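You operate a simulated robot arm through the tools that you are given. There is no shell and no other tool.

Carry out the task below with a simulated robot arm. There is one attempt and no reset: what you move stays moved.

JOB
Print the grey block and shut it in the green box.
Fine: one print from the inked press; the slide ends where it began. Where these are worked on the way, their far stop is far enough and under half their travel is too little: pad press slide.

The check looks at the end state, three seconds after you hand in, the way a careful person would. Anything else that was tipped, shoved, dropped, spilled or broken makes it a failure.

ROBOT AND FRAMES
A 6-joint arm with a two-finger parallel gripper, fixed in place. Base frame: the origin is at the foot of the arm, x ahead of it, y to its left, z up; the work surface is at about z = 0.82. Units: m, rad, N and s.
With the tool pointing down near the work surface it reaches from about 0.58 to 0.94 m from the base axis. Its first joint turns from -2.601 to 2.601 rad. Payload 3.43 kg.
The tool frame sits at the grasp point between the pads (the TCP): z along the fingers, y along the line on which they close. The tips reach 0.034 m beyond it. The gripper opens to 0.128 m. The fingers are 0.024 m wide and 0.012 m thick; the gripper's body (0.048 by 0.13 m) begins 0.096 m behind the TCP.
Orientation is that of the tool frame in the base frame, as a unit quaternion [w, x, y, z]. With the fingers straight down and closing along the base's y, the tool's x points along the base's -x, its y along +y and its z along -z.

CONTROLS
- The arm moves only by the tool nudge_tool. Its argument "moves" is a list of rows, each a list of 7 numbers: the turn, a rotation vector about the base's x, y, z in rad, then the shift along the base's x, y, z in m, then the opening, from 0 (shut) to 1 (fully open). In form: [[ax, ay, az, tx, ty, tz, jaw], ...]. A call has 1 to 20 rows; each row shifts and turns the commanded pose from where the row before left it. A row lasts 0.2 s, in which the tool goes at most 0.05 m and 0.15 rad; a call with a longer step from one row to the next is refused whole, and so is a gripper value outside its range. A pose out of reach is approached as far as the arm can. The call stops where the force on the tool passes 40 N (or 10 N more than at its start, if that is more) or the arm is blocked; 0.2 s more then pass. Each finger travels about 0.108 m/s and halts on what it meets, pressing with about 32 N; the grip force reading is that of the motor and also rises with nothing between the fingers. The clock runs only during rows and for 0.2 s after the last one: add rows that do not move to give the fingers time. The reply holds the time, the measured pose of the TCP, the force on the tool along the base axes, the opening and the grip force, in the units named above and with some noise, with the torque about the TCP (base axes, N m) and any sound that the robot's microphone picked up.
- Cameras (640 x 400 px; columns grow to the right, rows downward): "scene" is fixed at [0.3977, 0.6475, 1.5917]; the picture's right is [-0.96, -0.27, 0.00], its down [-0.17, 0.61, -0.78] and it looks along [0.21, -0.75, -0.63] (base axes); focal length 351 px, centre (320, 200). "wrist" rides on the gripper at [0.076, -0.011, -0.16] in the tool frame; the picture's right is [0.15, 0.99, 0.00], its down [-0.88, 0.13, -0.46] and it looks along [-0.45, 0.07, 0.89] (tool axes); focal length 234 px, centre (320, 200). There is no depth. A picture from a camera that has moved, and an enlarged one, comes with that camera's place and axes in the base frame and with its lens.
- capture(camera): a new picture of that camera. The clock stands still meanwhile.
- slide_trunk(by): slides the trunk up (or, below 0, down) by that many m; the arm rides with it, the base frame stays. It gives what a move gives, with no picture.
- zoom(camera, box): a new picture of the part [left, top, right, bottom] of that camera's present view, enlarged. The clock stands still meanwhile.
- hand_in(): hands the job in; it is judged then, once.

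Places have to be worked out from the pictures, the camera data and where the tool is seen. Open the gripper and draw the arm clear of the work before you hand the job in, unless the task says otherwise.

The tools are called after ">>>" by a JSON object that holds its "name" and its "arguments". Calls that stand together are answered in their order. nudge_tool: Moves the arm, as the interface text tells. Its arguments: {"type":"object","properties":{"moves":{"type":"array","items":{"type":"array","items":{"type":"number"}}}},"required":["moves"]} The other tools are called the same way: slide_trunk (by) slides the trunk up or down; capture (camera) takes a picture; zoom (camera, box) takes an enlarged picture of a part of a camera's view; hand_in () hands the job in.

At the start:

```text
time: 0.0
tcp_pos: [0.7857, -0.2373, 1.1294]
tool_rot: [0.0, 0.0, 1.0, 0.001]
wrist_force: [-0.3, 0.2, 1.0]
torque: [-0.01, 0.03, 0.0]
grip_width: 0.1281
finger_force: 0.0
trunk travel left (down, up): [-0.675, 0.035]
```

scene: 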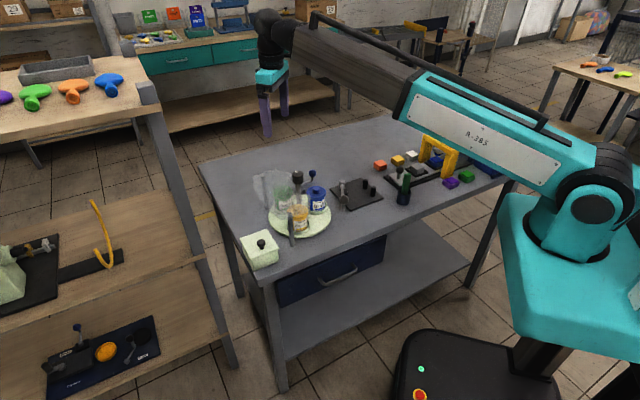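
wrist: 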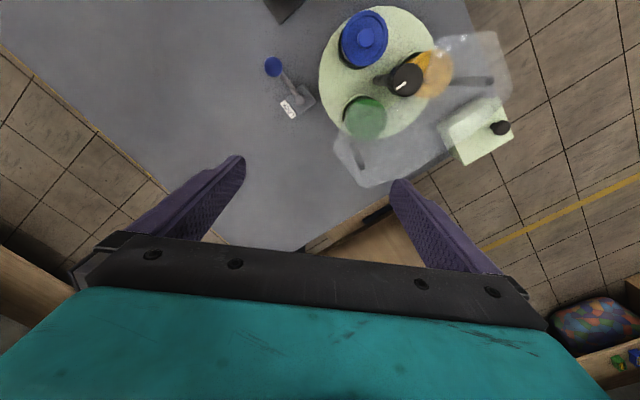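

I start by taking enlarged pictures of the work table to identify the press, grey block and green box.

>>> {"name": "zoom", "arguments": {"camera": "scene", "box": [330, 120, 510, 232]}}

>>> {"name": "zoom", "arguments": {"camera": "scene", "box": [220, 150, 400, 280]}}

>>> {"name": "zoom", "arguments": {"camera": "scene", "box": [0, 180, 200, 400]}}

>>> {"name": "capture", "arguments": {"camera": "wrist"}}

```text
3.56 times, centred on (420, 176) of scene
camera zoom: at [0.3977, 0.6475, 1.5917], right [-0.96, -0.27, 0.0], down [-0.17, 0.61, -0.78], along [0.21, -0.75, -0.63], focal length 1249 px, centre (-36, 285)
```

zoom: 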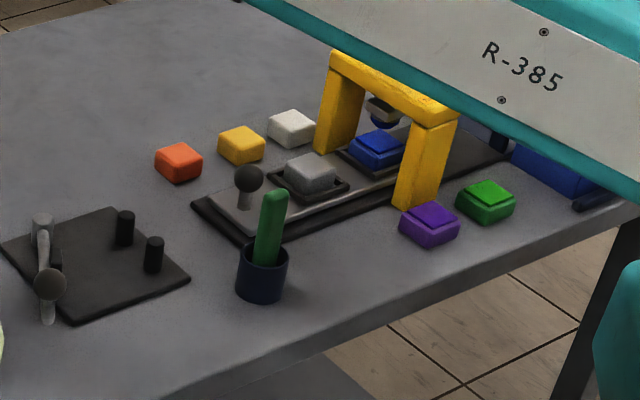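

```text
3.08 times, centred on (310, 215) of scene
camera zoom: at [0.3977, 0.6475, 1.5917], right [-0.96, -0.27, 0.0], down [-0.17, 0.61, -0.78], along [0.21, -0.75, -0.63], focal length 1081 px, centre (351, 154)
```

zoom: 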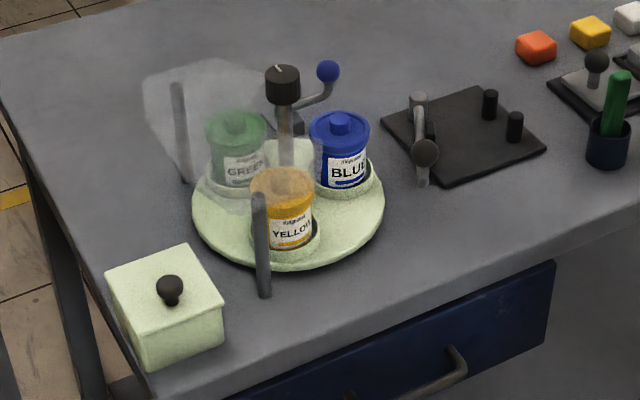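

```text
1.82 times, centred on (100, 290) of scene
camera zoom: at [0.3977, 0.6475, 1.5917], right [-0.96, -0.27, 0.0], down [-0.17, 0.61, -0.78], along [0.21, -0.75, -0.63], focal length 639 px, centre (720, 36)
```

zoom: 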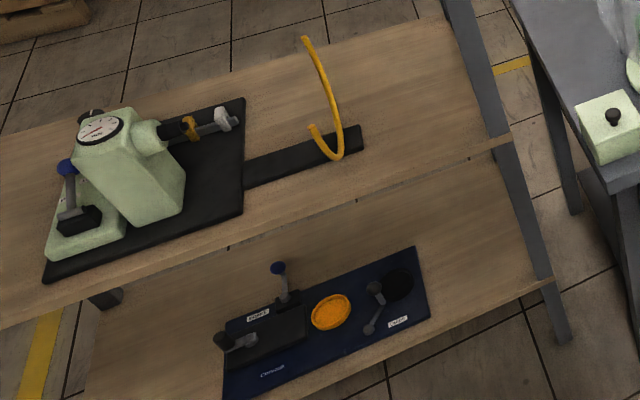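

```text
taken
camera wrist: at [0.7104, -0.2501, 1.2905], right [-0.15, 0.99, 0.0], down [0.88, 0.13, 0.46], along [0.45, 0.07, -0.89], focal length 234 px, centre (320, 200)
```

wrist: 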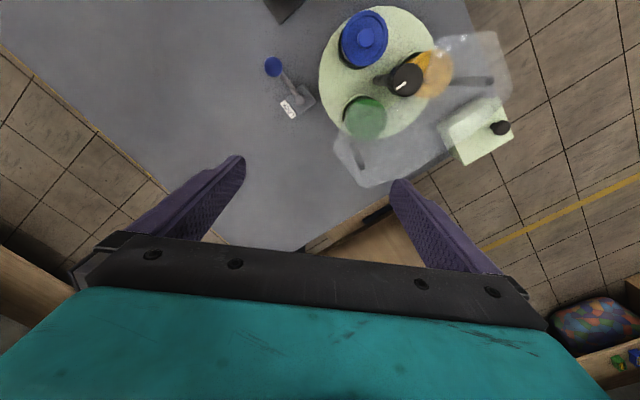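

The press area holds many coloured blocks, a slide with a nest, and a yellow gantry. I zoom closer to read the details.

>>> {"name": "zoom", "arguments": {"camera": "scene", "box": [380, 130, 480, 192]}}

>>> {"name": "zoom", "arguments": {"camera": "scene", "box": [325, 165, 415, 221]}}

>>> {"name": "zoom", "arguments": {"camera": "scene", "box": [235, 160, 345, 275]}}

>>> {"name": "zoom", "arguments": {"camera": "scene", "box": [440, 140, 520, 200]}}

```text
6.40 times, centred on (430, 161) of scene
camera zoom: at [0.3977, 0.6475, 1.5917], right [-0.96, -0.27, 0.0], down [-0.17, 0.61, -0.78], along [0.21, -0.75, -0.63], focal length 2249 px, centre (-384, 450)
```

zoom: 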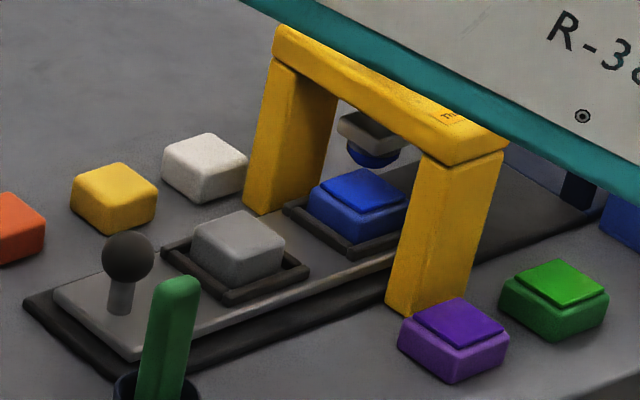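

```text
7.11 times, centred on (370, 193) of scene
camera zoom: at [0.3977, 0.6475, 1.5917], right [-0.96, -0.27, 0.0], down [-0.17, 0.61, -0.78], along [0.21, -0.75, -0.63], focal length 2499 px, centre (-36, 250)
```

zoom: 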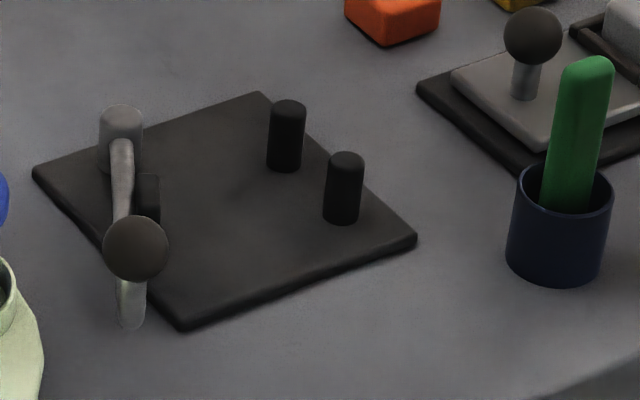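

```text
3.48 times, centred on (290, 218) of scene
camera zoom: at [0.3977, 0.6475, 1.5917], right [-0.96, -0.27, 0.0], down [-0.17, 0.61, -0.78], along [0.21, -0.75, -0.63], focal length 1222 px, centre (424, 139)
```

zoom: 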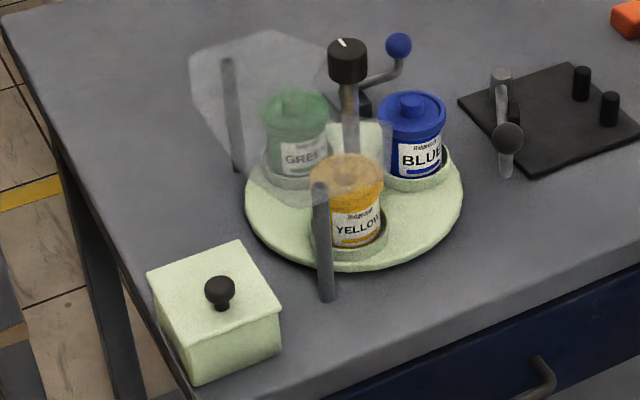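

```text
6.67 times, centred on (480, 170) of scene
camera zoom: at [0.3977, 0.6475, 1.5917], right [-0.96, -0.27, 0.0], down [-0.17, 0.61, -0.78], along [0.21, -0.75, -0.63], focal length 2342 px, centre (-747, 400)
```

zoom: 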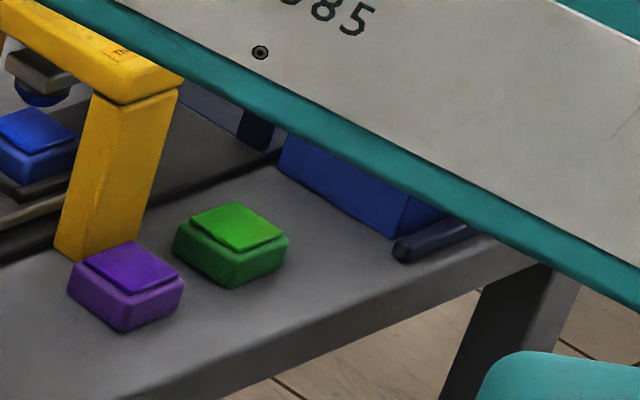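

The grey block already sits in the slide's nest next to the black knob, and the blue ink pad sits under the yellow gantry head. I put the knob near (0.40, -0.45) and the slide axis along about (-0.77, -0.64). I'll move the arm high over that area and turn the tool so the jaws close along the slide.

>>> {"name": "nudge_tool", "arguments": {"moves": [[0, 0, -0.087, -0.0336, -0.0163, -0.002, 1], [0, 0, -0.087, -0.0336, -0.0163, -0.002, 1], [0, 0, -0.087, -0.0336, -0.0163, -0.002, 1], [0, 0, -0.087, -0.0336, -0.0163, -0.002, 1], [0, 0, -0.087, -0.0336, -0.0163, -0.002, 1], [0, 0, -0.087, -0.0336, -0.0163, -0.002, 1], [0, 0, -0.087, -0.0336, -0.0163, -0.002, 1], [0, 0, -0.087, -0.0336, -0.0163, -0.002, 1], [0, 0, -0.087, -0.0336, -0.0163, -0.002, 1], [0, 0, -0.087, -0.0336, -0.0163, -0.002, 1]]}}

```text
time: 2.2
tcp_pos: [0.451, -0.4019, 1.1106]
tool_rot: [0.001, 0.421, 0.907, 0.0]
wrist_force: [-0.7, -13.0, -13.2]
torque: [1.41, -1.03, 0.78]
grip_width: 0.1282
finger_force: 0.1
trunk travel left (down, up): [-0.675, 0.035]
```

The wrist force reads about 13 N sideways, so I look at both cameras to see whether something is touching.

>>> {"name": "capture", "arguments": {"camera": "scene"}}

>>> {"name": "capture", "arguments": {"camera": "wrist"}}

>>> {"name": "nudge_tool", "arguments": {"moves": [[0, 0, 0, 0, 0, 0, 1]]}}

```text
taken
```

scene: 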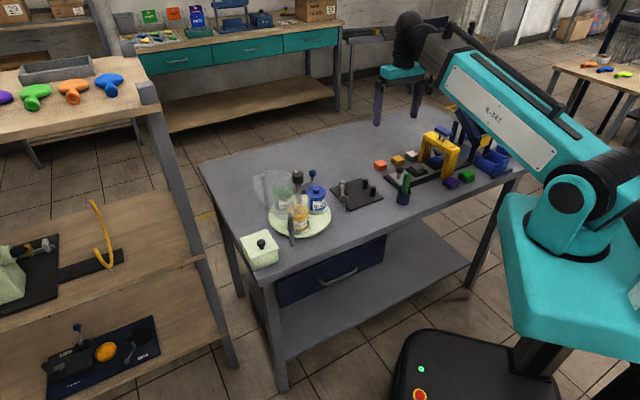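

```text
taken
camera wrist: at [0.3926, -0.3518, 1.2714], right [0.66, 0.75, 0.0], down [0.67, -0.59, 0.46], along [0.34, -0.3, -0.89], focal length 234 px, centre (320, 200)
```

wrist: 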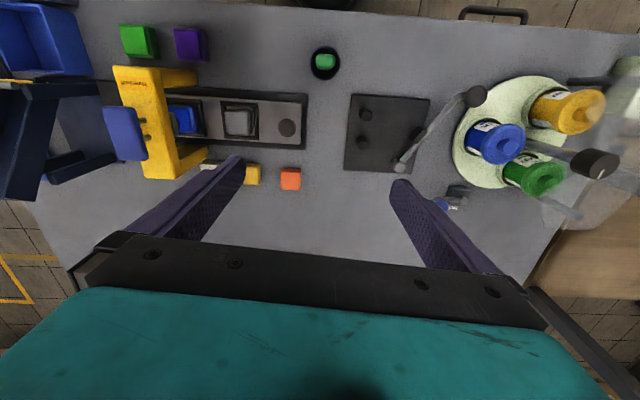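

```text
time: 2.6
tcp_pos: [0.4519, -0.4025, 1.112]
tool_rot: [0.001, 0.422, 0.906, -0.001]
wrist_force: [1.8, -12.8, -19.6]
torque: [0.97, -0.77, 0.57]
grip_width: 0.1281
finger_force: 0.0
trunk travel left (down, up): [-0.675, 0.035]
```

The readings show a persistent push on the tool, so I zoom in on the wrist before moving any further.

>>> {"name": "zoom", "arguments": {"camera": "scene", "box": [350, 0, 510, 100]}}

>>> {"name": "zoom", "arguments": {"camera": "scene", "box": [360, 100, 540, 212]}}

>>> {"name": "zoom", "arguments": {"camera": "wrist", "box": [480, 240, 640, 400]}}

```text
4.00 times, centred on (430, 50) of scene
camera zoom: at [0.3977, 0.6475, 1.5917], right [-0.96, -0.27, 0.0], down [-0.17, 0.61, -0.78], along [0.21, -0.75, -0.63], focal length 1406 px, centre (-120, 800)
```

zoom: 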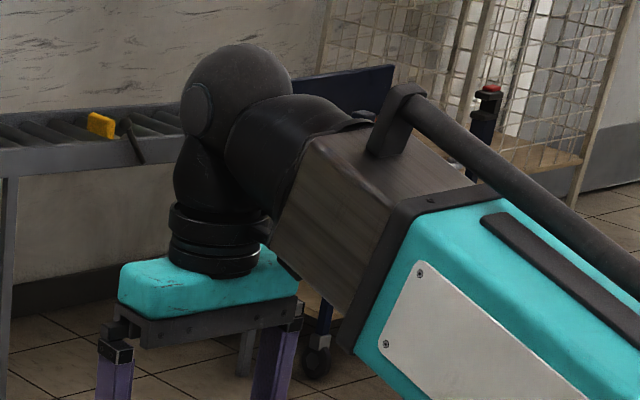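

```text
3.56 times, centred on (450, 156) of scene
camera zoom: at [0.3977, 0.6475, 1.5917], right [-0.96, -0.27, 0.0], down [-0.17, 0.61, -0.78], along [0.21, -0.75, -0.63], focal length 1249 px, centre (-142, 356)
```

zoom: 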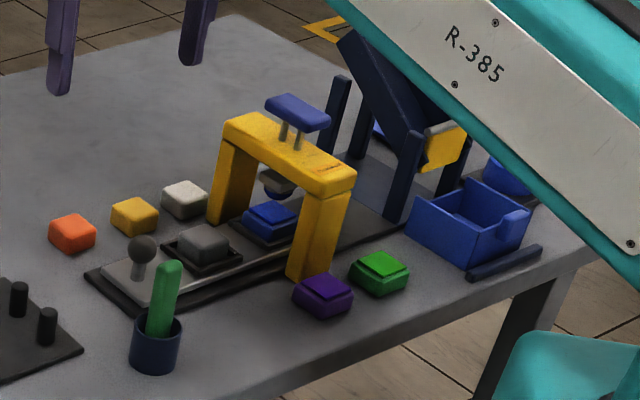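

```text
2.50 times, centred on (560, 320) of wrist
camera zoom: at [0.3933, -0.3514, 1.2715], right [0.66, 0.75, 0.0], down [0.67, -0.59, 0.46], along [0.34, -0.3, -0.89], focal length 585 px, centre (-280, -100)
```

zoom: 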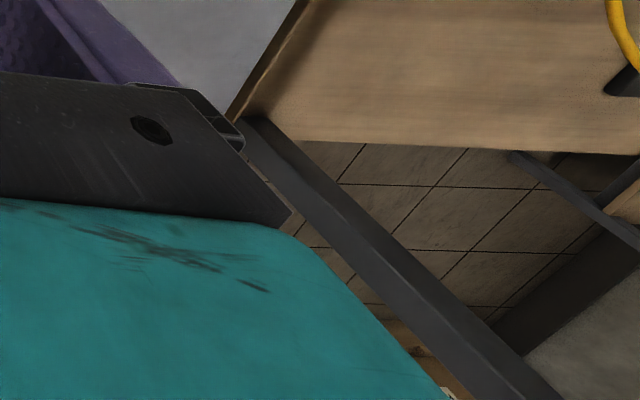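

The arm looks like a telescoping one. Because it is folded back while high, the gripper body is touching its own forearm. Going lower should open that angle, so I descend 10 cm over the empty spot by the slide's end and watch the force.

>>> {"name": "nudge_tool", "arguments": {"moves": [[0, 0, 0, 0.01, -0.01, -0.02, 1], [0, 0, 0, 0.005, -0.005, -0.03, 1], [0, 0, 0, 0, 0, -0.03, 1], [0, 0, 0, 0, 0, -0.03, 1], [0, 0, 0, 0, 0, 0, 1]]}}

```text
time: 3.8
tcp_pos: [0.4654, -0.4157, 0.9997]
tool_rot: [0.0, 0.421, 0.907, 0.0]
wrist_force: [0.5, 0.2, -1.0]
torque: [-0.01, -0.02, -0.02]
grip_width: 0.1279
finger_force: 0.0
trunk travel left (down, up): [-0.675, 0.035]
```

The force is back to zero. I take wrist pictures from this lower pose to locate the knob, block and press head.

>>> {"name": "capture", "arguments": {"camera": "wrist"}}

>>> {"name": "zoom", "arguments": {"camera": "wrist", "box": [0, 0, 320, 200]}}

>>> {"name": "zoom", "arguments": {"camera": "scene", "box": [340, 100, 520, 212]}}

>>> {"name": "zoom", "arguments": {"camera": "scene", "box": [405, 125, 465, 165]}}

```text
taken
camera wrist: at [0.4074, -0.3655, 1.1609], right [0.66, 0.75, 0.0], down [0.67, -0.59, 0.46], along [0.34, -0.3, -0.89], focal length 234 px, centre (320, 200)
```

wrist: 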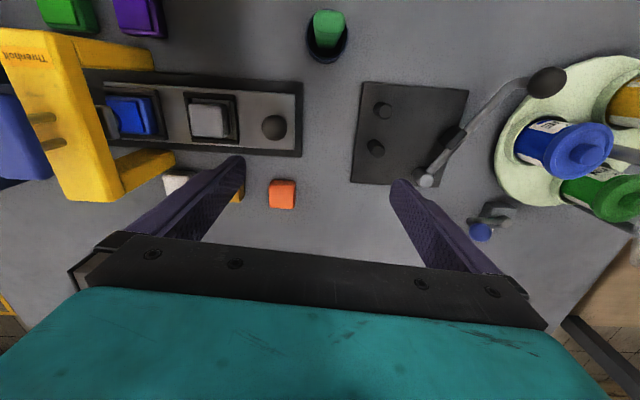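

```text
2.00 times, centred on (160, 100) of wrist
camera zoom: at [0.4074, -0.3655, 1.1609], right [0.66, 0.75, 0.0], down [0.67, -0.59, 0.46], along [0.34, -0.3, -0.89], focal length 468 px, centre (640, 400)
```

zoom: 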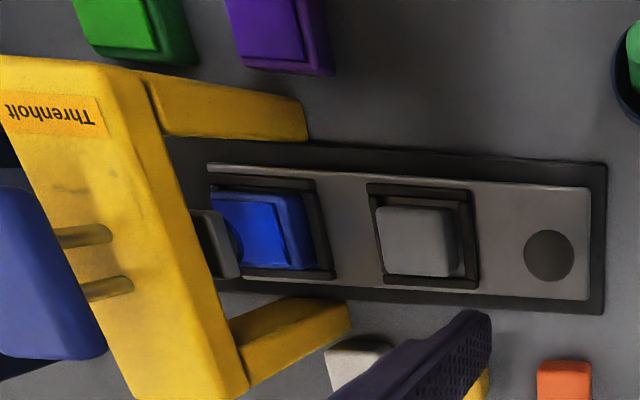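

```text
3.56 times, centred on (430, 156) of scene
camera zoom: at [0.3977, 0.6475, 1.5917], right [-0.96, -0.27, 0.0], down [-0.17, 0.61, -0.78], along [0.21, -0.75, -0.63], focal length 1249 px, centre (-71, 356)
```

zoom: 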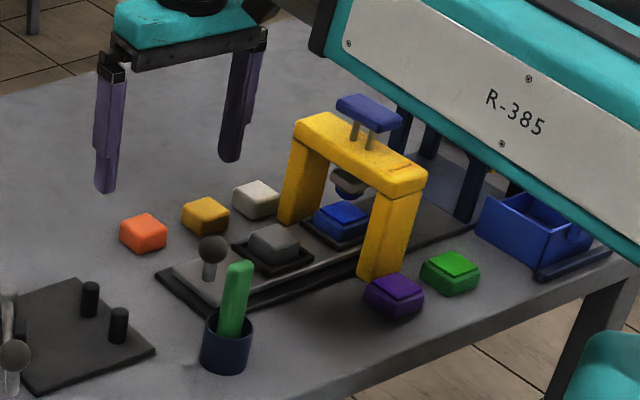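

```text
10.00 times, centred on (435, 145) of scene
camera zoom: at [0.3977, 0.6475, 1.5917], right [-0.96, -0.27, 0.0], down [-0.17, 0.61, -0.78], along [0.21, -0.75, -0.63], focal length 3514 px, centre (-830, 750)
```

zoom: 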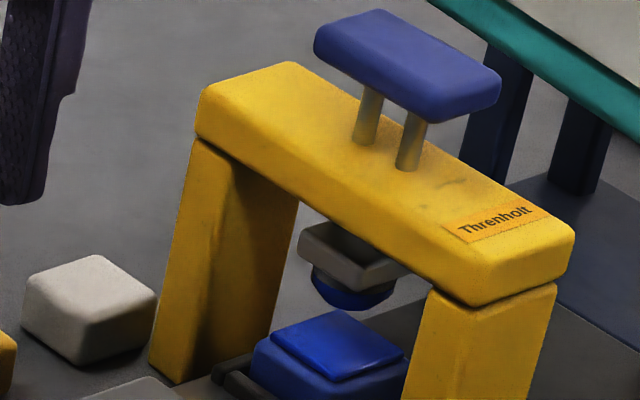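

From the two cameras, the knob ball is at about (0.411, -0.440, 0.873), the block at about (0.353, -0.494), and the press plate top at about (0.285, -0.551, 0.991). The head has a blue dome over the blue pad, worked by the plate on top. I raise the trunk a little to gain wrist clearance.

>>> {"name": "slide_trunk", "arguments": {"by": 0.034}}

```text
time: 4.6
tcp_pos: [0.4657, -0.4167, 1.0361]
tool_rot: [0.0, 0.421, 0.907, 0.0]
wrist_force: [0.5, -0.3, -0.1]
torque: [-0.01, 0.03, 0.01]
grip_width: 0.1282
finger_force: 0.0
trunk travel left (down, up): [-0.709, 0.001]
```

With the trunk raised I move above the press plate at z 1.06, closing the fingers on the way so I can use them as a pusher.

>>> {"name": "nudge_tool", "arguments": {"moves": [[0, 0, 0, -0.0301, -0.0224, 0.004, 0.5], [0, 0, 0, -0.0301, -0.0224, 0.004, 0.3], [0, 0, 0, -0.0301, -0.0224, 0.004, 0], [0, 0, 0, -0.0301, -0.0224, 0.004, 0], [0, 0, 0, -0.0301, -0.0224, 0.004, 0], [0, 0, 0, -0.0302, -0.0223, 0.004, 0], [0, 0, 0, 0, 0, 0, 0]]}}

>>> {"name": "zoom", "arguments": {"camera": "scene", "box": [370, 80, 500, 180]}}

>>> {"name": "capture", "arguments": {"camera": "wrist"}}

```text
time: 6.2
tcp_pos: [0.2854, -0.5517, 1.0599]
tool_rot: [0.0, 0.421, 0.907, 0.0]
wrist_force: [-1.1, -1.3, 0.0]
torque: [0.01, 0.01, -0.01]
grip_width: 0.0001
finger_force: 31.8
trunk travel left (down, up): [-0.709, 0.001]
```

```text
4.00 times, centred on (435, 130) of scene
camera zoom: at [0.3977, 0.6475, 1.5917], right [-0.96, -0.27, 0.0], down [-0.17, 0.61, -0.78], along [0.21, -0.75, -0.63], focal length 1406 px, centre (-140, 480)
```

zoom: 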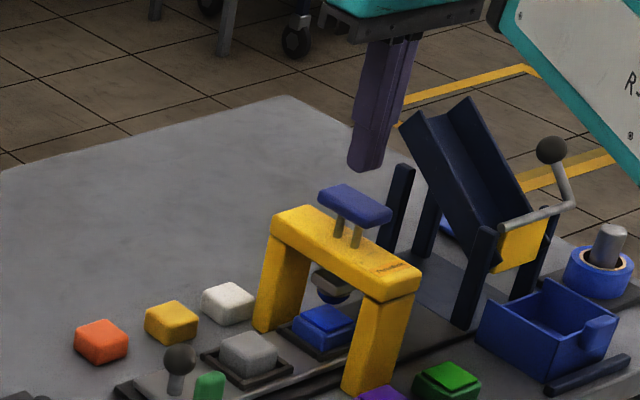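

```text
taken
camera wrist: at [0.2274, -0.501, 1.2205], right [0.66, 0.75, 0.0], down [0.67, -0.59, 0.46], along [0.34, -0.3, -0.89], focal length 234 px, centre (320, 200)
```

wrist: 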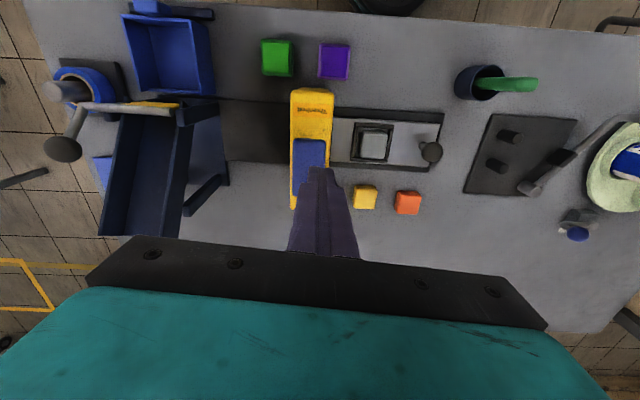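

The tip sits slightly to the knob side of the plate. Re-triangulating gives the plate centre at about (0.282, -0.561, 0.986) and the slide axis at about 45°. I correct the position, and before touching the press I zoom in on the dome to record its look.

>>> {"name": "nudge_tool", "arguments": {"moves": [[0, 0, 0, -0.003, -0.009, -0.01, 0], [0, 0, 0, 0, 0, -0.015, 0]]}}

>>> {"name": "zoom", "arguments": {"camera": "scene", "box": [405, 120, 465, 180]}}

>>> {"name": "zoom", "arguments": {"camera": "scene", "box": [426, 140, 450, 168]}}

>>> {"name": "capture", "arguments": {"camera": "wrist"}}

```text
time: 6.8
tcp_pos: [0.2836, -0.5599, 1.0338]
tool_rot: [-0.001, 0.421, 0.907, 0.0]
wrist_force: [0.2, 0.0, -0.6]
torque: [-0.02, 0.01, 0.02]
grip_width: 0.0002
finger_force: 32.4
trunk travel left (down, up): [-0.709, 0.001]
```

```text
6.67 times, centred on (435, 150) of scene
camera zoom: at [0.3977, 0.6475, 1.5917], right [-0.96, -0.27, 0.0], down [-0.17, 0.61, -0.78], along [0.21, -0.75, -0.63], focal length 2342 px, centre (-447, 533)
```

zoom: 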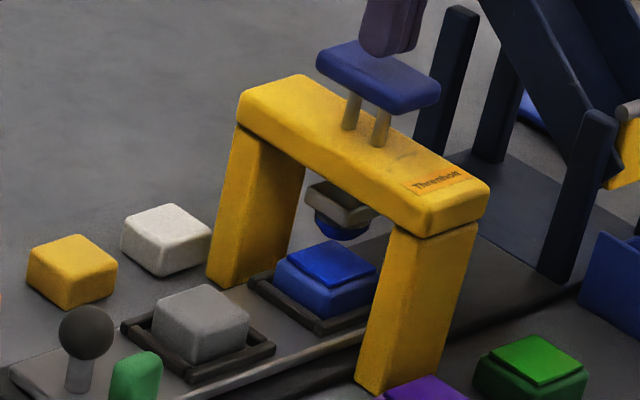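

```text
14.29 times, centred on (438, 154) of scene
camera zoom: at [0.3977, 0.6475, 1.5917], right [-0.96, -0.27, 0.0], down [-0.17, 0.61, -0.78], along [0.21, -0.75, -0.63], focal length 5020 px, centre (-1366, 857)
```

zoom: 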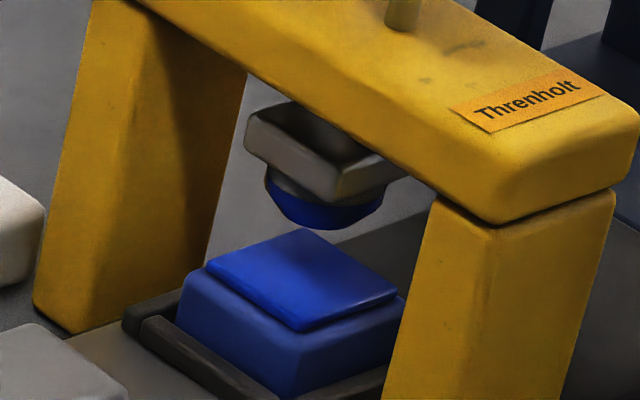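

```text
taken
camera wrist: at [0.2252, -0.5102, 1.195], right [0.66, 0.75, 0.0], down [0.67, -0.59, 0.46], along [0.34, -0.3, -0.89], focal length 234 px, centre (320, 200)
```

wrist: 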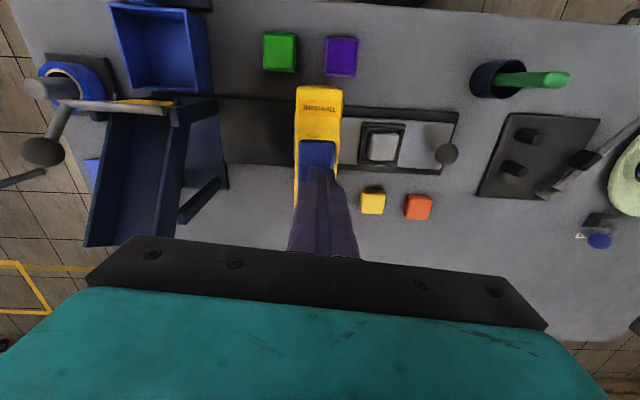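

A close look shows a grey dome whose lower face is coated blue, so the press looks inked already. I will do one print and then check the block. Next I lift, rotate so the jaws close across the slide, and move near the knob.

>>> {"name": "nudge_tool", "arguments": {"moves": [[0, 0, 0, 0, 0, 0.016, 0], [0, 0, -0.1487, 0.0146, 0.0105, 0, 0], [0, 0, -0.1487, 0.0146, 0.0105, 0, 0], [0, 0, -0.1487, 0.0146, 0.0105, 0, 0], [0, 0, -0.1487, 0.0146, 0.0105, 0, 0], [0, 0, -0.1487, 0.0146, 0.0105, -0.005, 0], [0, 0, -0.1487, 0.0146, 0.0105, -0.005, 0.1], [0, 0, -0.1487, 0.0146, 0.0105, -0.005, 0.2], [0, 0, -0.1487, 0.0146, 0.0105, -0.005, 0.3], [0, 0, -0.1487, 0.0146, 0.0105, -0.005, 0.4], [0, 0, -0.1487, 0.0146, 0.0105, -0.005, 0.5], [0, 0, 0, 0, 0, 0, 0.5]]}}

>>> {"name": "capture", "arguments": {"camera": "wrist"}}

>>> {"name": "zoom", "arguments": {"camera": "scene", "box": [340, 80, 500, 220]}}

```text
time: 9.4
tcp_pos: [0.4284, -0.4542, 1.0208]
tool_rot: [0.0, 0.924, 0.382, 0.001]
wrist_force: [-0.2, -0.1, -0.2]
torque: [-0.02, 0.02, -0.01]
grip_width: 0.0641
finger_force: 0.1
trunk travel left (down, up): [-0.709, 0.001]
```

```text
taken
camera wrist: at [0.4741, -0.3918, 1.1812], right [0.8, -0.6, 0.0], down [-0.53, -0.71, 0.46], along [-0.27, -0.37, -0.89], focal length 234 px, centre (320, 200)
```

wrist: 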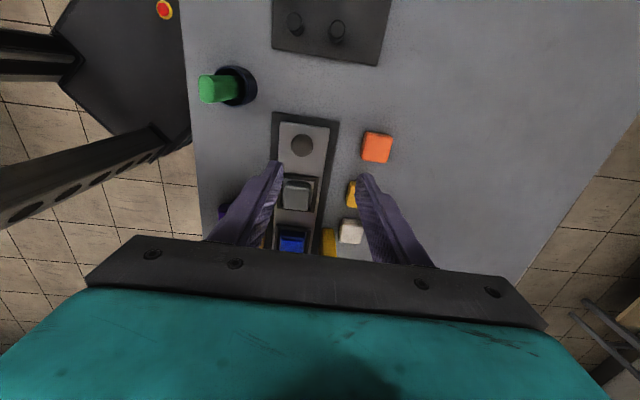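

```text
2.86 times, centred on (420, 150) of scene
camera zoom: at [0.3977, 0.6475, 1.5917], right [-0.96, -0.27, 0.0], down [-0.17, 0.61, -0.78], along [0.21, -0.75, -0.63], focal length 1004 px, centre (34, 343)
```

zoom: 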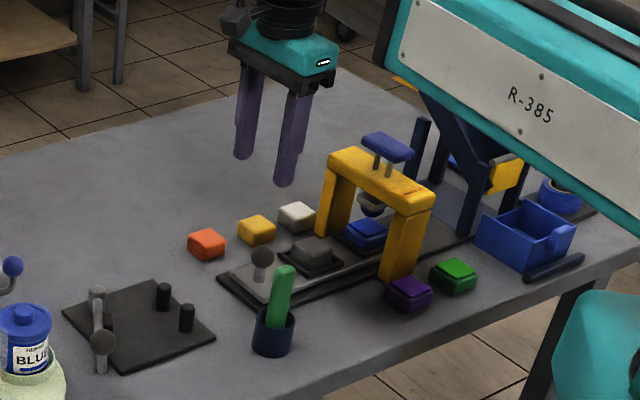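

Readings are clean and the knob re-measures at (0.4105, -0.439). I line up above it and come down to z 0.93 for a check before going around the ball.

>>> {"name": "nudge_tool", "arguments": {"moves": [[0, 0, 0, -0.0179, 0.0152, 0, 0.5], [0, 0, 0, 0, 0, -0.03, 0.5], [0, 0, 0, 0, 0, -0.03, 0.5], [0, 0, 0, 0, 0, -0.03, 0.5], [0, 0, 0, 0, 0, 0, 0.5]]}}

>>> {"name": "capture", "arguments": {"camera": "wrist"}}

>>> {"name": "zoom", "arguments": {"camera": "scene", "box": [360, 110, 460, 210]}}

```text
time: 10.6
tcp_pos: [0.4113, -0.4389, 0.9295]
tool_rot: [0.0, 0.924, 0.382, 0.001]
wrist_force: [0.2, 0.1, 0.3]
torque: [-0.02, 0.0, 0.02]
grip_width: 0.0642
finger_force: 0.0
trunk travel left (down, up): [-0.709, 0.001]
```

```text
taken
camera wrist: at [0.4565, -0.3775, 1.0901], right [0.8, -0.6, 0.0], down [-0.53, -0.71, 0.46], along [-0.27, -0.37, -0.89], focal length 234 px, centre (320, 200)
```

wrist: 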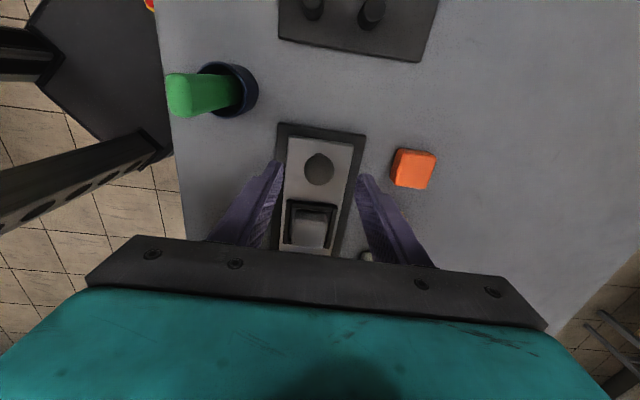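

```text
4.00 times, centred on (410, 160) of scene
camera zoom: at [0.3977, 0.6475, 1.5917], right [-0.96, -0.27, 0.0], down [-0.17, 0.61, -0.78], along [0.21, -0.75, -0.63], focal length 1406 px, centre (-40, 360)
```

zoom: 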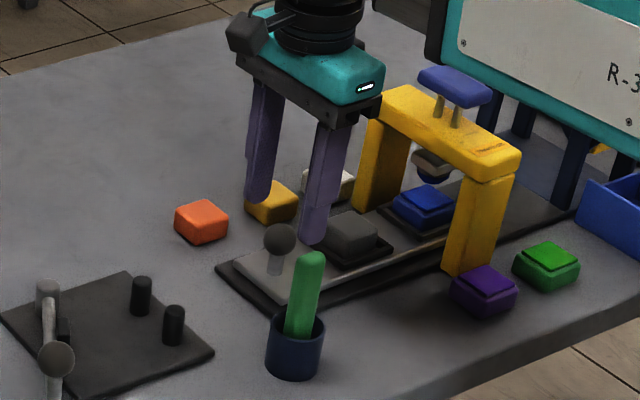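

Alignment is good: the ball is centred between the fingers at (0.410, -0.439). I lower to z 0.879 and close on it.

>>> {"name": "nudge_tool", "arguments": {"moves": [[0, 0, 0, -0.0007, 0, -0.02, 0.5], [0, 0, 0, 0, 0, -0.02, 0.5], [0, 0, 0, 0, 0, -0.0105, 0.5], [0, 0, 0, 0, 0, 0, 0.3], [0, 0, 0, 0, 0, 0, 0.1], [0, 0, 0, 0, 0, 0, 0], [0, 0, 0, 0, 0, 0, 0]]}}

>>> {"name": "zoom", "arguments": {"camera": "scene", "box": [360, 110, 460, 210]}}

```text
time: 12.2
tcp_pos: [0.4107, -0.438, 0.8791]
tool_rot: [0.0, 0.924, 0.383, 0.0]
wrist_force: [-1.0, 0.4, -1.3]
torque: [-0.01, -0.02, 0.01]
grip_width: 0.0294
finger_force: 44.8
trunk travel left (down, up): [-0.709, 0.001]
```

```text
4.00 times, centred on (410, 160) of scene
camera zoom: at [0.3977, 0.6475, 1.5917], right [-0.96, -0.27, 0.0], down [-0.17, 0.61, -0.78], along [0.21, -0.75, -0.63], focal length 1406 px, centre (-40, 360)
```

zoom: 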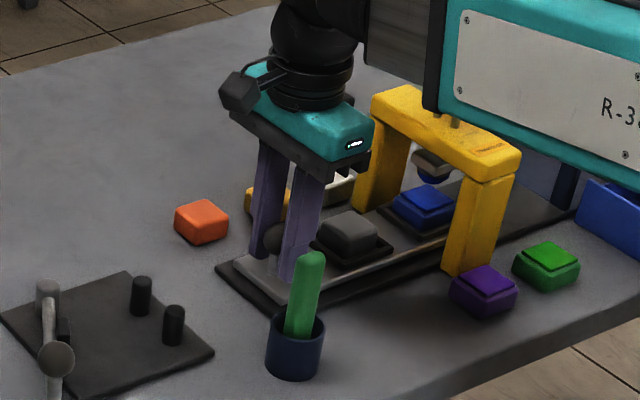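

The ball is held (0.029 m, 45 N). I push the slide toward the gantry along (-0.707, -0.707), first 6 cm while watching forces.

>>> {"name": "nudge_tool", "arguments": {"moves": [[0, 0, 0, -0.00707, -0.00707, 0, 0], [0, 0, 0, -0.00707, -0.00707, 0, 0], [0, 0, 0, -0.00707, -0.00707, 0, 0], [0, 0, 0, -0.00707, -0.00707, 0, 0], [0, 0, 0, -0.00707, -0.00707, 0, 0], [0, 0, 0, -0.00707, -0.00707, 0, 0]]}}

>>> {"name": "zoom", "arguments": {"camera": "scene", "box": [360, 110, 460, 210]}}

```text
time: 13.6
tcp_pos: [0.3669, -0.4817, 0.878]
tool_rot: [0.0, 0.924, 0.383, 0.0]
wrist_force: [-4.8, 3.9, -1.9]
torque: [0.38, -0.13, -0.07]
grip_width: 0.0293
finger_force: 45.3
trunk travel left (down, up): [-0.709, 0.001]
```

```text
4.00 times, centred on (410, 160) of scene
camera zoom: at [0.3977, 0.6475, 1.5917], right [-0.96, -0.27, 0.0], down [-0.17, 0.61, -0.78], along [0.21, -0.75, -0.63], focal length 1406 px, centre (-40, 360)
```

zoom: 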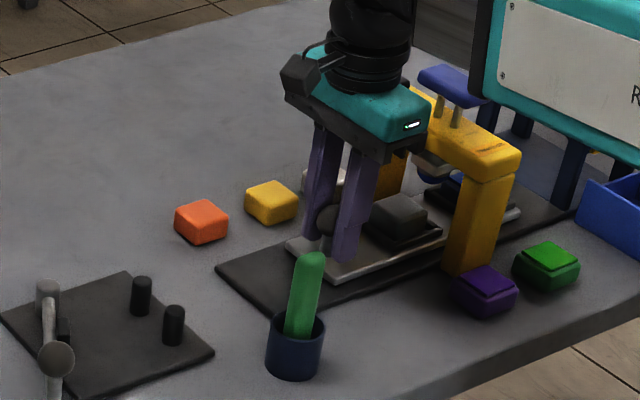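

The slide is following with only a slight side force, so its axis is nearer 44°. I adjust the heading and continue in smaller steps until the far stop.

>>> {"name": "nudge_tool", "arguments": {"moves": [[0, 0, 0, -0.0077, -0.0064, 0, 0], [0, 0, 0, -0.0077, -0.0064, 0, 0], [0, 0, 0, -0.0036, -0.0035, 0, 0], [0, 0, 0, -0.0036, -0.0035, 0, 0], [0, 0, 0, -0.0036, -0.0035, 0, 0], [0, 0, 0, -0.0036, -0.0035, 0, 0], [0, 0, 0, -0.0036, -0.0035, 0, 0], [0, 0, 0, -0.0036, -0.0035, 0, 0], [0, 0, 0, -0.0036, -0.0035, 0, 0], [0, 0, 0, -0.0036, -0.0035, 0, 0]]}}

>>> {"name": "zoom", "arguments": {"camera": "scene", "box": [370, 110, 470, 210]}}

>>> {"name": "capture", "arguments": {"camera": "wrist"}}

```text
time: 15.1
tcp_pos: [0.3439, -0.5057, 0.8784]
tool_rot: [-0.001, 0.923, 0.384, 0.009]
wrist_force: [10.9, 3.8, -2.5]
torque: [0.15, -0.52, 0.14]
grip_width: 0.0295
finger_force: 44.9
trunk travel left (down, up): [-0.709, 0.001]
stopped in row 7: the force on the tool passed its limit at 43 N (the readings are from after the stop); the commanded pose is now the measured one
```

```text
4.00 times, centred on (420, 160) of scene
camera zoom: at [0.3977, 0.6475, 1.5917], right [-0.96, -0.27, 0.0], down [-0.17, 0.61, -0.78], along [0.21, -0.75, -0.63], focal length 1406 px, centre (-80, 360)
```

zoom: 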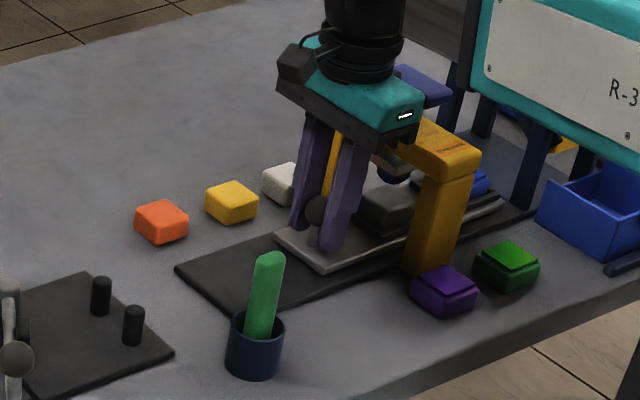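

```text
taken
camera wrist: at [0.3855, -0.4457, 1.0407], right [0.8, -0.59, 0.01], down [-0.54, -0.72, 0.44], along [-0.26, -0.36, -0.9], focal length 234 px, centre (320, 200)
```

wrist: 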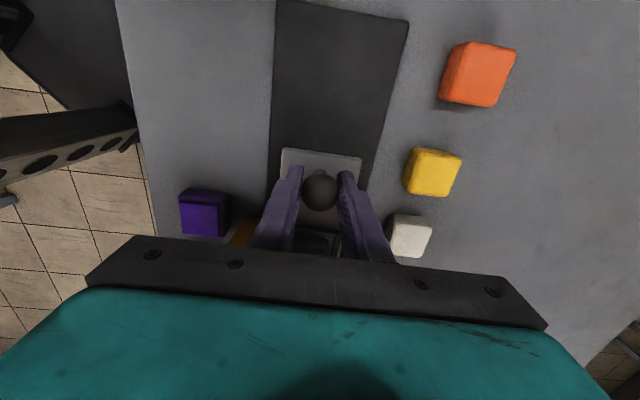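

The stop came after 9.5 cm of travel with the block under the head: that is the far stop. I release the knob, lift straight up, and check that the slide stays there.

>>> {"name": "nudge_tool", "arguments": {"moves": [[0, 0, 0, 0.0005, 0.0005, 0, 0.15], [0, 0, 0, 0, 0, 0, 0.3], [0, 0, 0, 0, 0, 0, 0.45], [0, 0, 0, 0, 0, 0, 0.45], [0, 0, 0, 0, 0, 0.015, 0.45], [0, 0, 0, 0, 0, 0.03, 0.45], [0, 0, 0, 0, 0, 0.04, 0.45], [0, 0, 0, 0, 0, 0.04, 0.45], [0, 0, 0, 0.01, 0.01, 0.04, 0.45], [0, 0, 0, 0, 0, 0, 0.3]]}}

>>> {"name": "zoom", "arguments": {"camera": "scene", "box": [370, 110, 470, 210]}}

>>> {"name": "capture", "arguments": {"camera": "wrist"}}

```text
time: 17.3
tcp_pos: [0.3503, -0.4952, 1.0439]
tool_rot: [0.0, 0.924, 0.383, 0.006]
wrist_force: [0.6, 0.9, -0.3]
torque: [0.0, 0.03, 0.0]
grip_width: 0.0385
finger_force: 0.1
trunk travel left (down, up): [-0.709, 0.001]
```

```text
4.00 times, centred on (420, 160) of scene
camera zoom: at [0.3977, 0.6475, 1.5917], right [-0.96, -0.27, 0.0], down [-0.17, 0.61, -0.78], along [0.21, -0.75, -0.63], focal length 1406 px, centre (-80, 360)
```

zoom: 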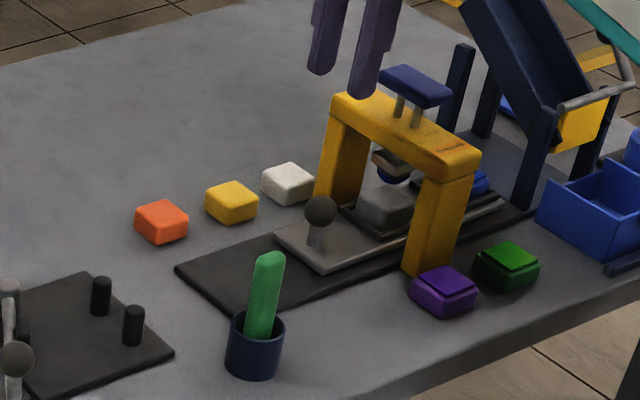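

```text
taken
camera wrist: at [0.3939, -0.4355, 1.2056], right [0.8, -0.59, 0.0], down [-0.53, -0.72, 0.45], along [-0.26, -0.36, -0.9], focal length 234 px, centre (320, 200)
```

wrist: 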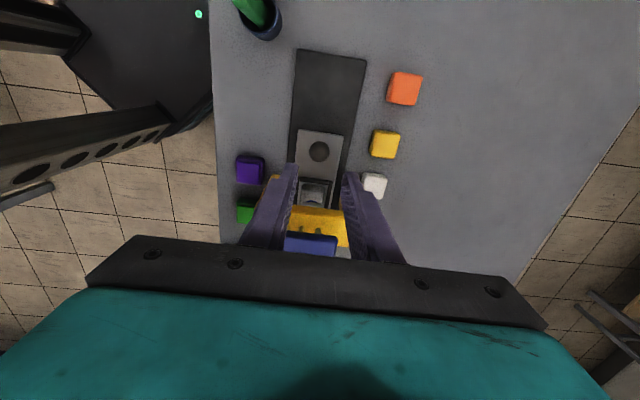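

The slide stayed put with the block under the head. I close the fingers and move over the press plate centre (0.284, -0.561).

>>> {"name": "nudge_tool", "arguments": {"moves": [[0, 0, 0, 0, 0, 0.01, 0.1], [0, 0, 0, -0.0221, -0.0219, 0, 0], [0, 0, 0, -0.0221, -0.0219, 0, 0], [0, 0, 0, -0.0221, -0.022, 0, 0], [0, 0, 0, 0, 0, -0.012, 0], [0, 0, 0, 0, 0, 0, 0]]}}

>>> {"name": "zoom", "arguments": {"camera": "scene", "box": [405, 110, 475, 180]}}

>>> {"name": "capture", "arguments": {"camera": "wrist"}}

```text
time: 18.7
tcp_pos: [0.2853, -0.5618, 1.043]
tool_rot: [0.0, 0.923, 0.384, 0.006]
wrist_force: [0.3, -0.1, -0.6]
torque: [0.03, -0.01, -0.03]
grip_width: 0.0001
finger_force: 32.0
trunk travel left (down, up): [-0.709, 0.001]
```

```text
5.71 times, centred on (440, 145) of scene
camera zoom: at [0.3977, 0.6475, 1.5917], right [-0.96, -0.27, 0.0], down [-0.17, 0.61, -0.78], along [0.21, -0.75, -0.63], focal length 2008 px, centre (-366, 514)
```

zoom: 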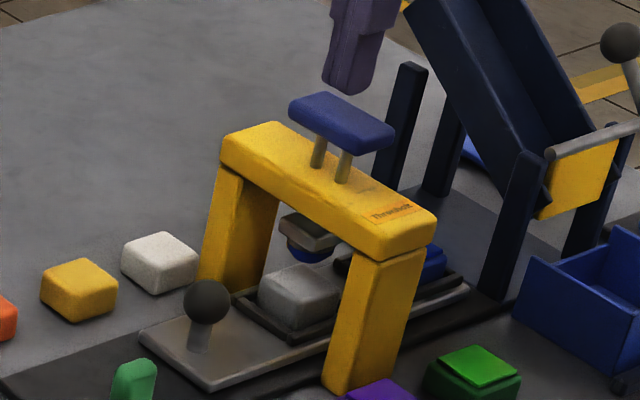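

```text
taken
camera wrist: at [0.3293, -0.5013, 1.2038], right [0.8, -0.59, 0.01], down [-0.53, -0.72, 0.45], along [-0.26, -0.36, -0.9], focal length 234 px, centre (320, 200)
```

wrist: 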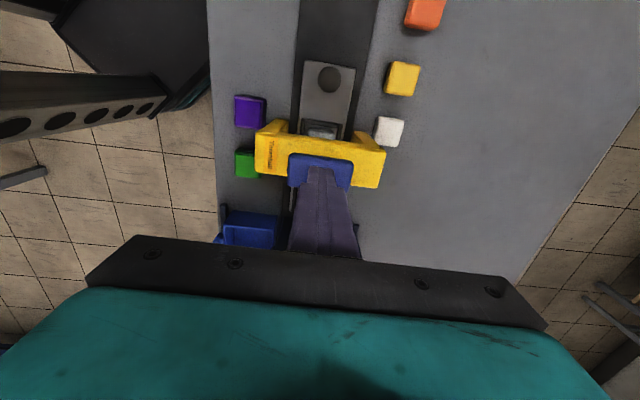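

The tip is centred above the plate. I press down steadily in one stroke, relying on the force limit to stop it at contact.

>>> {"name": "nudge_tool", "arguments": {"moves": [[0, 0, 0, 0, 0, -0.006, 0], [0, 0, 0, 0, 0, -0.006, 0], [0, 0, 0, 0, 0, -0.005, 0], [0, 0, 0, 0, 0, -0.005, 0], [0, 0, 0, 0, 0, -0.005, 0], [0, 0, 0, 0, 0, -0.005, 0], [0, 0, 0, 0, 0, -0.005, 0], [0, 0, 0, 0, 0, -0.005, 0], [0, 0, 0, 0, 0, -0.005, 0], [0, 0, 0, 0, 0, -0.005, 0], [0, 0, 0, 0, 0, -0.005, 0], [0, 0, 0, 0, 0, -0.005, 0]]}}

>>> {"name": "zoom", "arguments": {"camera": "scene", "box": [405, 110, 475, 180]}}

```text
time: 20.6
tcp_pos: [0.2847, -0.5607, 1.0035]
tool_rot: [0.002, 0.924, 0.383, 0.007]
wrist_force: [-2.5, 7.1, 24.4]
torque: [0.08, 0.32, -0.03]
grip_width: 0.0001
finger_force: 32.0
trunk travel left (down, up): [-0.709, 0.001]
heard: click
stopped in row 9: the force on the tool passed its limit at 47 N (the readings are from after the stop); the commanded pose is now the measured one
```

```text
5.71 times, centred on (440, 145) of scene
camera zoom: at [0.3977, 0.6475, 1.5917], right [-0.96, -0.27, 0.0], down [-0.17, 0.61, -0.78], along [0.21, -0.75, -0.63], focal length 2008 px, centre (-366, 514)
```

zoom: 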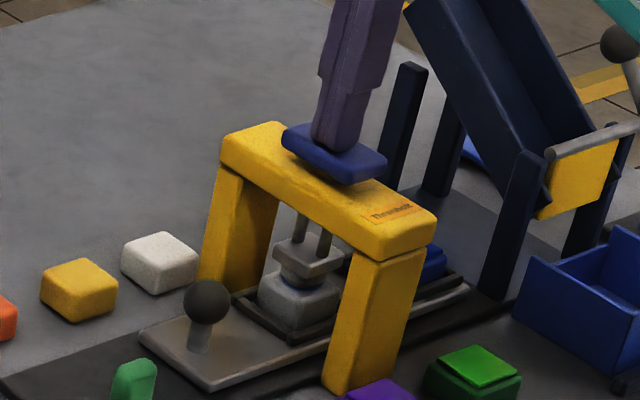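

A click was heard and the dome is down on the block. I lift straight up to release the head, and look at the result.

>>> {"name": "nudge_tool", "arguments": {"moves": [[0, 0, 0, 0, 0, 0.01, 0], [0, 0, 0, 0, 0, 0.012, 0], [0, 0, 0, 0, 0, 0.012, 0], [0, 0, 0, 0, 0, 0.012, 0], [0, 0, 0, 0, 0, 0.004, 0]]}}

>>> {"name": "zoom", "arguments": {"camera": "scene", "box": [405, 110, 475, 180]}}

>>> {"name": "zoom", "arguments": {"camera": "scene", "box": [426, 144, 452, 172]}}

```text
time: 21.8
tcp_pos: [0.2858, -0.5624, 1.0511]
tool_rot: [0.002, 0.923, 0.384, 0.007]
wrist_force: [-0.2, -0.6, -0.1]
torque: [-0.02, 0.03, 0.03]
grip_width: 0.0
finger_force: 32.4
trunk travel left (down, up): [-0.709, 0.001]
```

```text
5.71 times, centred on (440, 145) of scene
camera zoom: at [0.3977, 0.6475, 1.5917], right [-0.96, -0.27, 0.0], down [-0.17, 0.61, -0.78], along [0.21, -0.75, -0.63], focal length 2008 px, centre (-366, 514)
```

zoom: 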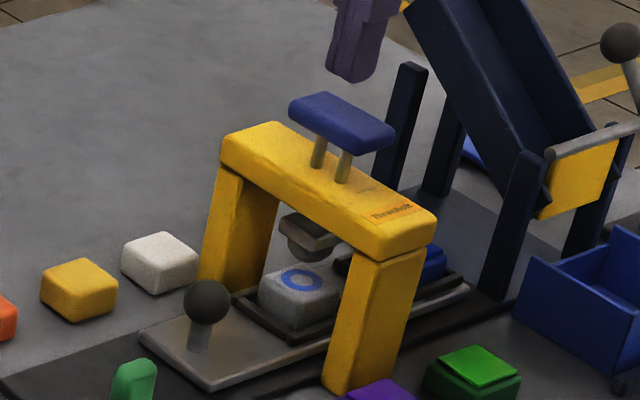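

```text
14.29 times, centred on (439, 158) of scene
camera zoom: at [0.3977, 0.6475, 1.5917], right [-0.96, -0.27, 0.0], down [-0.17, 0.61, -0.78], along [0.21, -0.75, -0.63], focal length 5020 px, centre (-1380, 800)
```

zoom: 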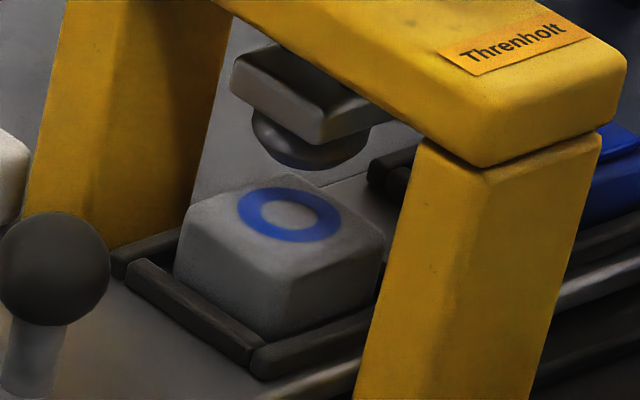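

The print worked: a single blue ring sits on the grey block and the dome is now grey, so no second press is needed. I go back above the knob at (0.344, -0.506) with the jaws opening, removing a small tool tilt.

>>> {"name": "nudge_tool", "arguments": {"moves": [[0, 0.0145, 0, 0.0145, 0.0142, 0, 0.2], [0, 0, 0, 0.0145, 0.0142, 0, 0.35], [0, 0, 0, 0.0145, 0.0142, 0, 0.5], [0, 0, 0, 0.0144, 0.0142, -0.01, 0.5], [0, 0, 0, 0, 0, -0.04, 0.5], [0, 0, 0, 0, 0, -0.04, 0.5], [0, 0, 0, 0, 0, -0.025, 0.5], [0, 0, 0, 0, 0, 0, 0.5]]}}

>>> {"name": "capture", "arguments": {"camera": "wrist"}}

>>> {"name": "zoom", "arguments": {"camera": "scene", "box": [370, 110, 470, 210]}}

```text
time: 23.6
tcp_pos: [0.3454, -0.5063, 0.9351]
tool_rot: [0.0, 0.923, 0.384, 0.0]
wrist_force: [-0.2, 0.3, -0.3]
torque: [-0.02, 0.0, 0.0]
grip_width: 0.0641
finger_force: 0.1
trunk travel left (down, up): [-0.709, 0.001]
```

```text
taken
camera wrist: at [0.3903, -0.4444, 1.0963], right [0.8, -0.59, 0.0], down [-0.53, -0.72, 0.46], along [-0.27, -0.37, -0.89], focal length 234 px, centre (320, 200)
```

wrist: 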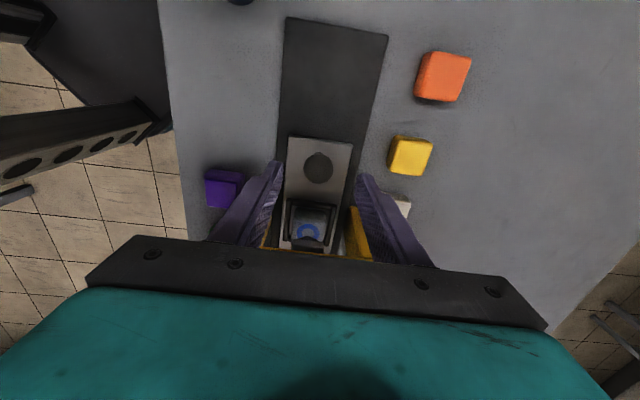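

```text
4.00 times, centred on (420, 160) of scene
camera zoom: at [0.3977, 0.6475, 1.5917], right [-0.96, -0.27, 0.0], down [-0.17, 0.61, -0.78], along [0.21, -0.75, -0.63], focal length 1406 px, centre (-80, 360)
```

zoom: 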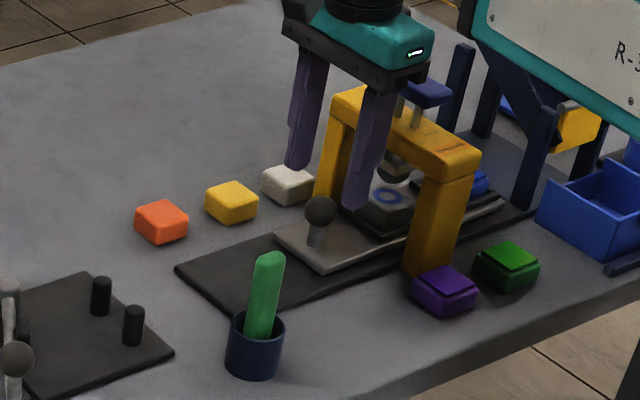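

The knob is centred under the tool at (0.3445, -0.506). I descend, grip the ball, and begin pulling the slide back along (+0.70, +0.71).

>>> {"name": "nudge_tool", "arguments": {"moves": [[0, 0, 0, -0.0008, 0, -0.02, 0.5], [0, 0, 0, 0, 0, -0.02, 0.5], [0, 0, 0, 0, 0, -0.016, 0.5], [0, 0, 0, 0, 0, 0, 0.3], [0, 0, 0, 0, 0, 0, 0.1], [0, 0, 0, 0, 0, 0, 0], [0, 0, 0, 0, 0, 0, 0], [0, 0, 0, 0.007, 0.0071, 0, 0], [0, 0, 0, 0.007, 0.0071, 0, 0], [0, 0, 0, 0.007, 0.0071, 0, 0], [0, 0, 0, 0.007, 0.0071, 0, 0], [0, 0, 0, 0.007, 0.0071, 0, 0], [0, 0, 0, 0.007, 0.0071, 0, 0], [0, 0, 0, 0.007, 0.0071, 0, 0], [0, 0, 0, 0.007, 0.0071, 0, 0]]}}

>>> {"name": "zoom", "arguments": {"camera": "scene", "box": [360, 110, 460, 210]}}

```text
time: 26.8
tcp_pos: [0.3985, -0.4483, 0.8803]
tool_rot: [0.002, 0.924, 0.383, 0.001]
wrist_force: [6.8, -6.5, 14.4]
torque: [-0.34, 0.07, 0.04]
grip_width: 0.0291
finger_force: 45.0
trunk travel left (down, up): [-0.709, 0.001]
```

```text
4.00 times, centred on (410, 160) of scene
camera zoom: at [0.3977, 0.6475, 1.5917], right [-0.96, -0.27, 0.0], down [-0.17, 0.61, -0.78], along [0.21, -0.75, -0.63], focal length 1406 px, centre (-40, 360)
```

zoom: 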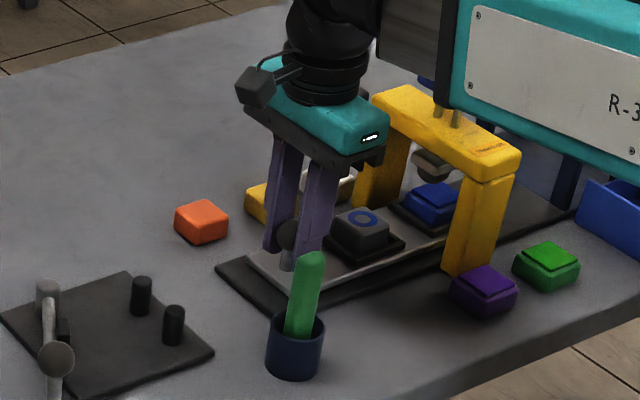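

The slide is nearly home. I relieve a small vertical load, and continue with smaller steps, a bit more in x, until it meets its start stop.

>>> {"name": "nudge_tool", "arguments": {"moves": [[0, 0, 0, 0.004, 0.0028, 0.0012, 0], [0, 0, 0, 0.003, 0.003, 0, 0], [0, 0, 0, 0.003, 0.003, 0, 0], [0, 0, 0, 0.003, 0.003, 0, 0], [0, 0, 0, 0.003, 0.003, 0, 0], [0, 0, 0, 0.003, 0.003, 0, 0], [0, 0, 0, 0.003, 0.003, 0, 0], [0, 0, 0, 0.003, 0.003, 0, 0]]}}

>>> {"name": "zoom", "arguments": {"camera": "scene", "box": [360, 110, 460, 210]}}

```text
time: 28.2
tcp_pos: [0.4097, -0.4374, 0.8803]
tool_rot: [0.002, 0.924, 0.381, -0.008]
wrist_force: [-9.6, -9.0, -5.4]
torque: [-0.6, 0.41, -0.18]
grip_width: 0.0293
finger_force: 45.0
trunk travel left (down, up): [-0.709, 0.001]
stopped in row 6: the force on the tool passed its limit at 41 N (the readings are from after the stop); the commanded pose is now the measured one
```

```text
4.00 times, centred on (410, 160) of scene
camera zoom: at [0.3977, 0.6475, 1.5917], right [-0.96, -0.27, 0.0], down [-0.17, 0.61, -0.78], along [0.21, -0.75, -0.63], focal length 1406 px, centre (-40, 360)
```

zoom: 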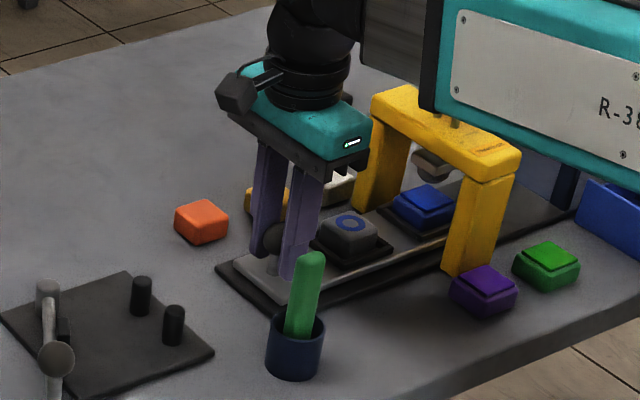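

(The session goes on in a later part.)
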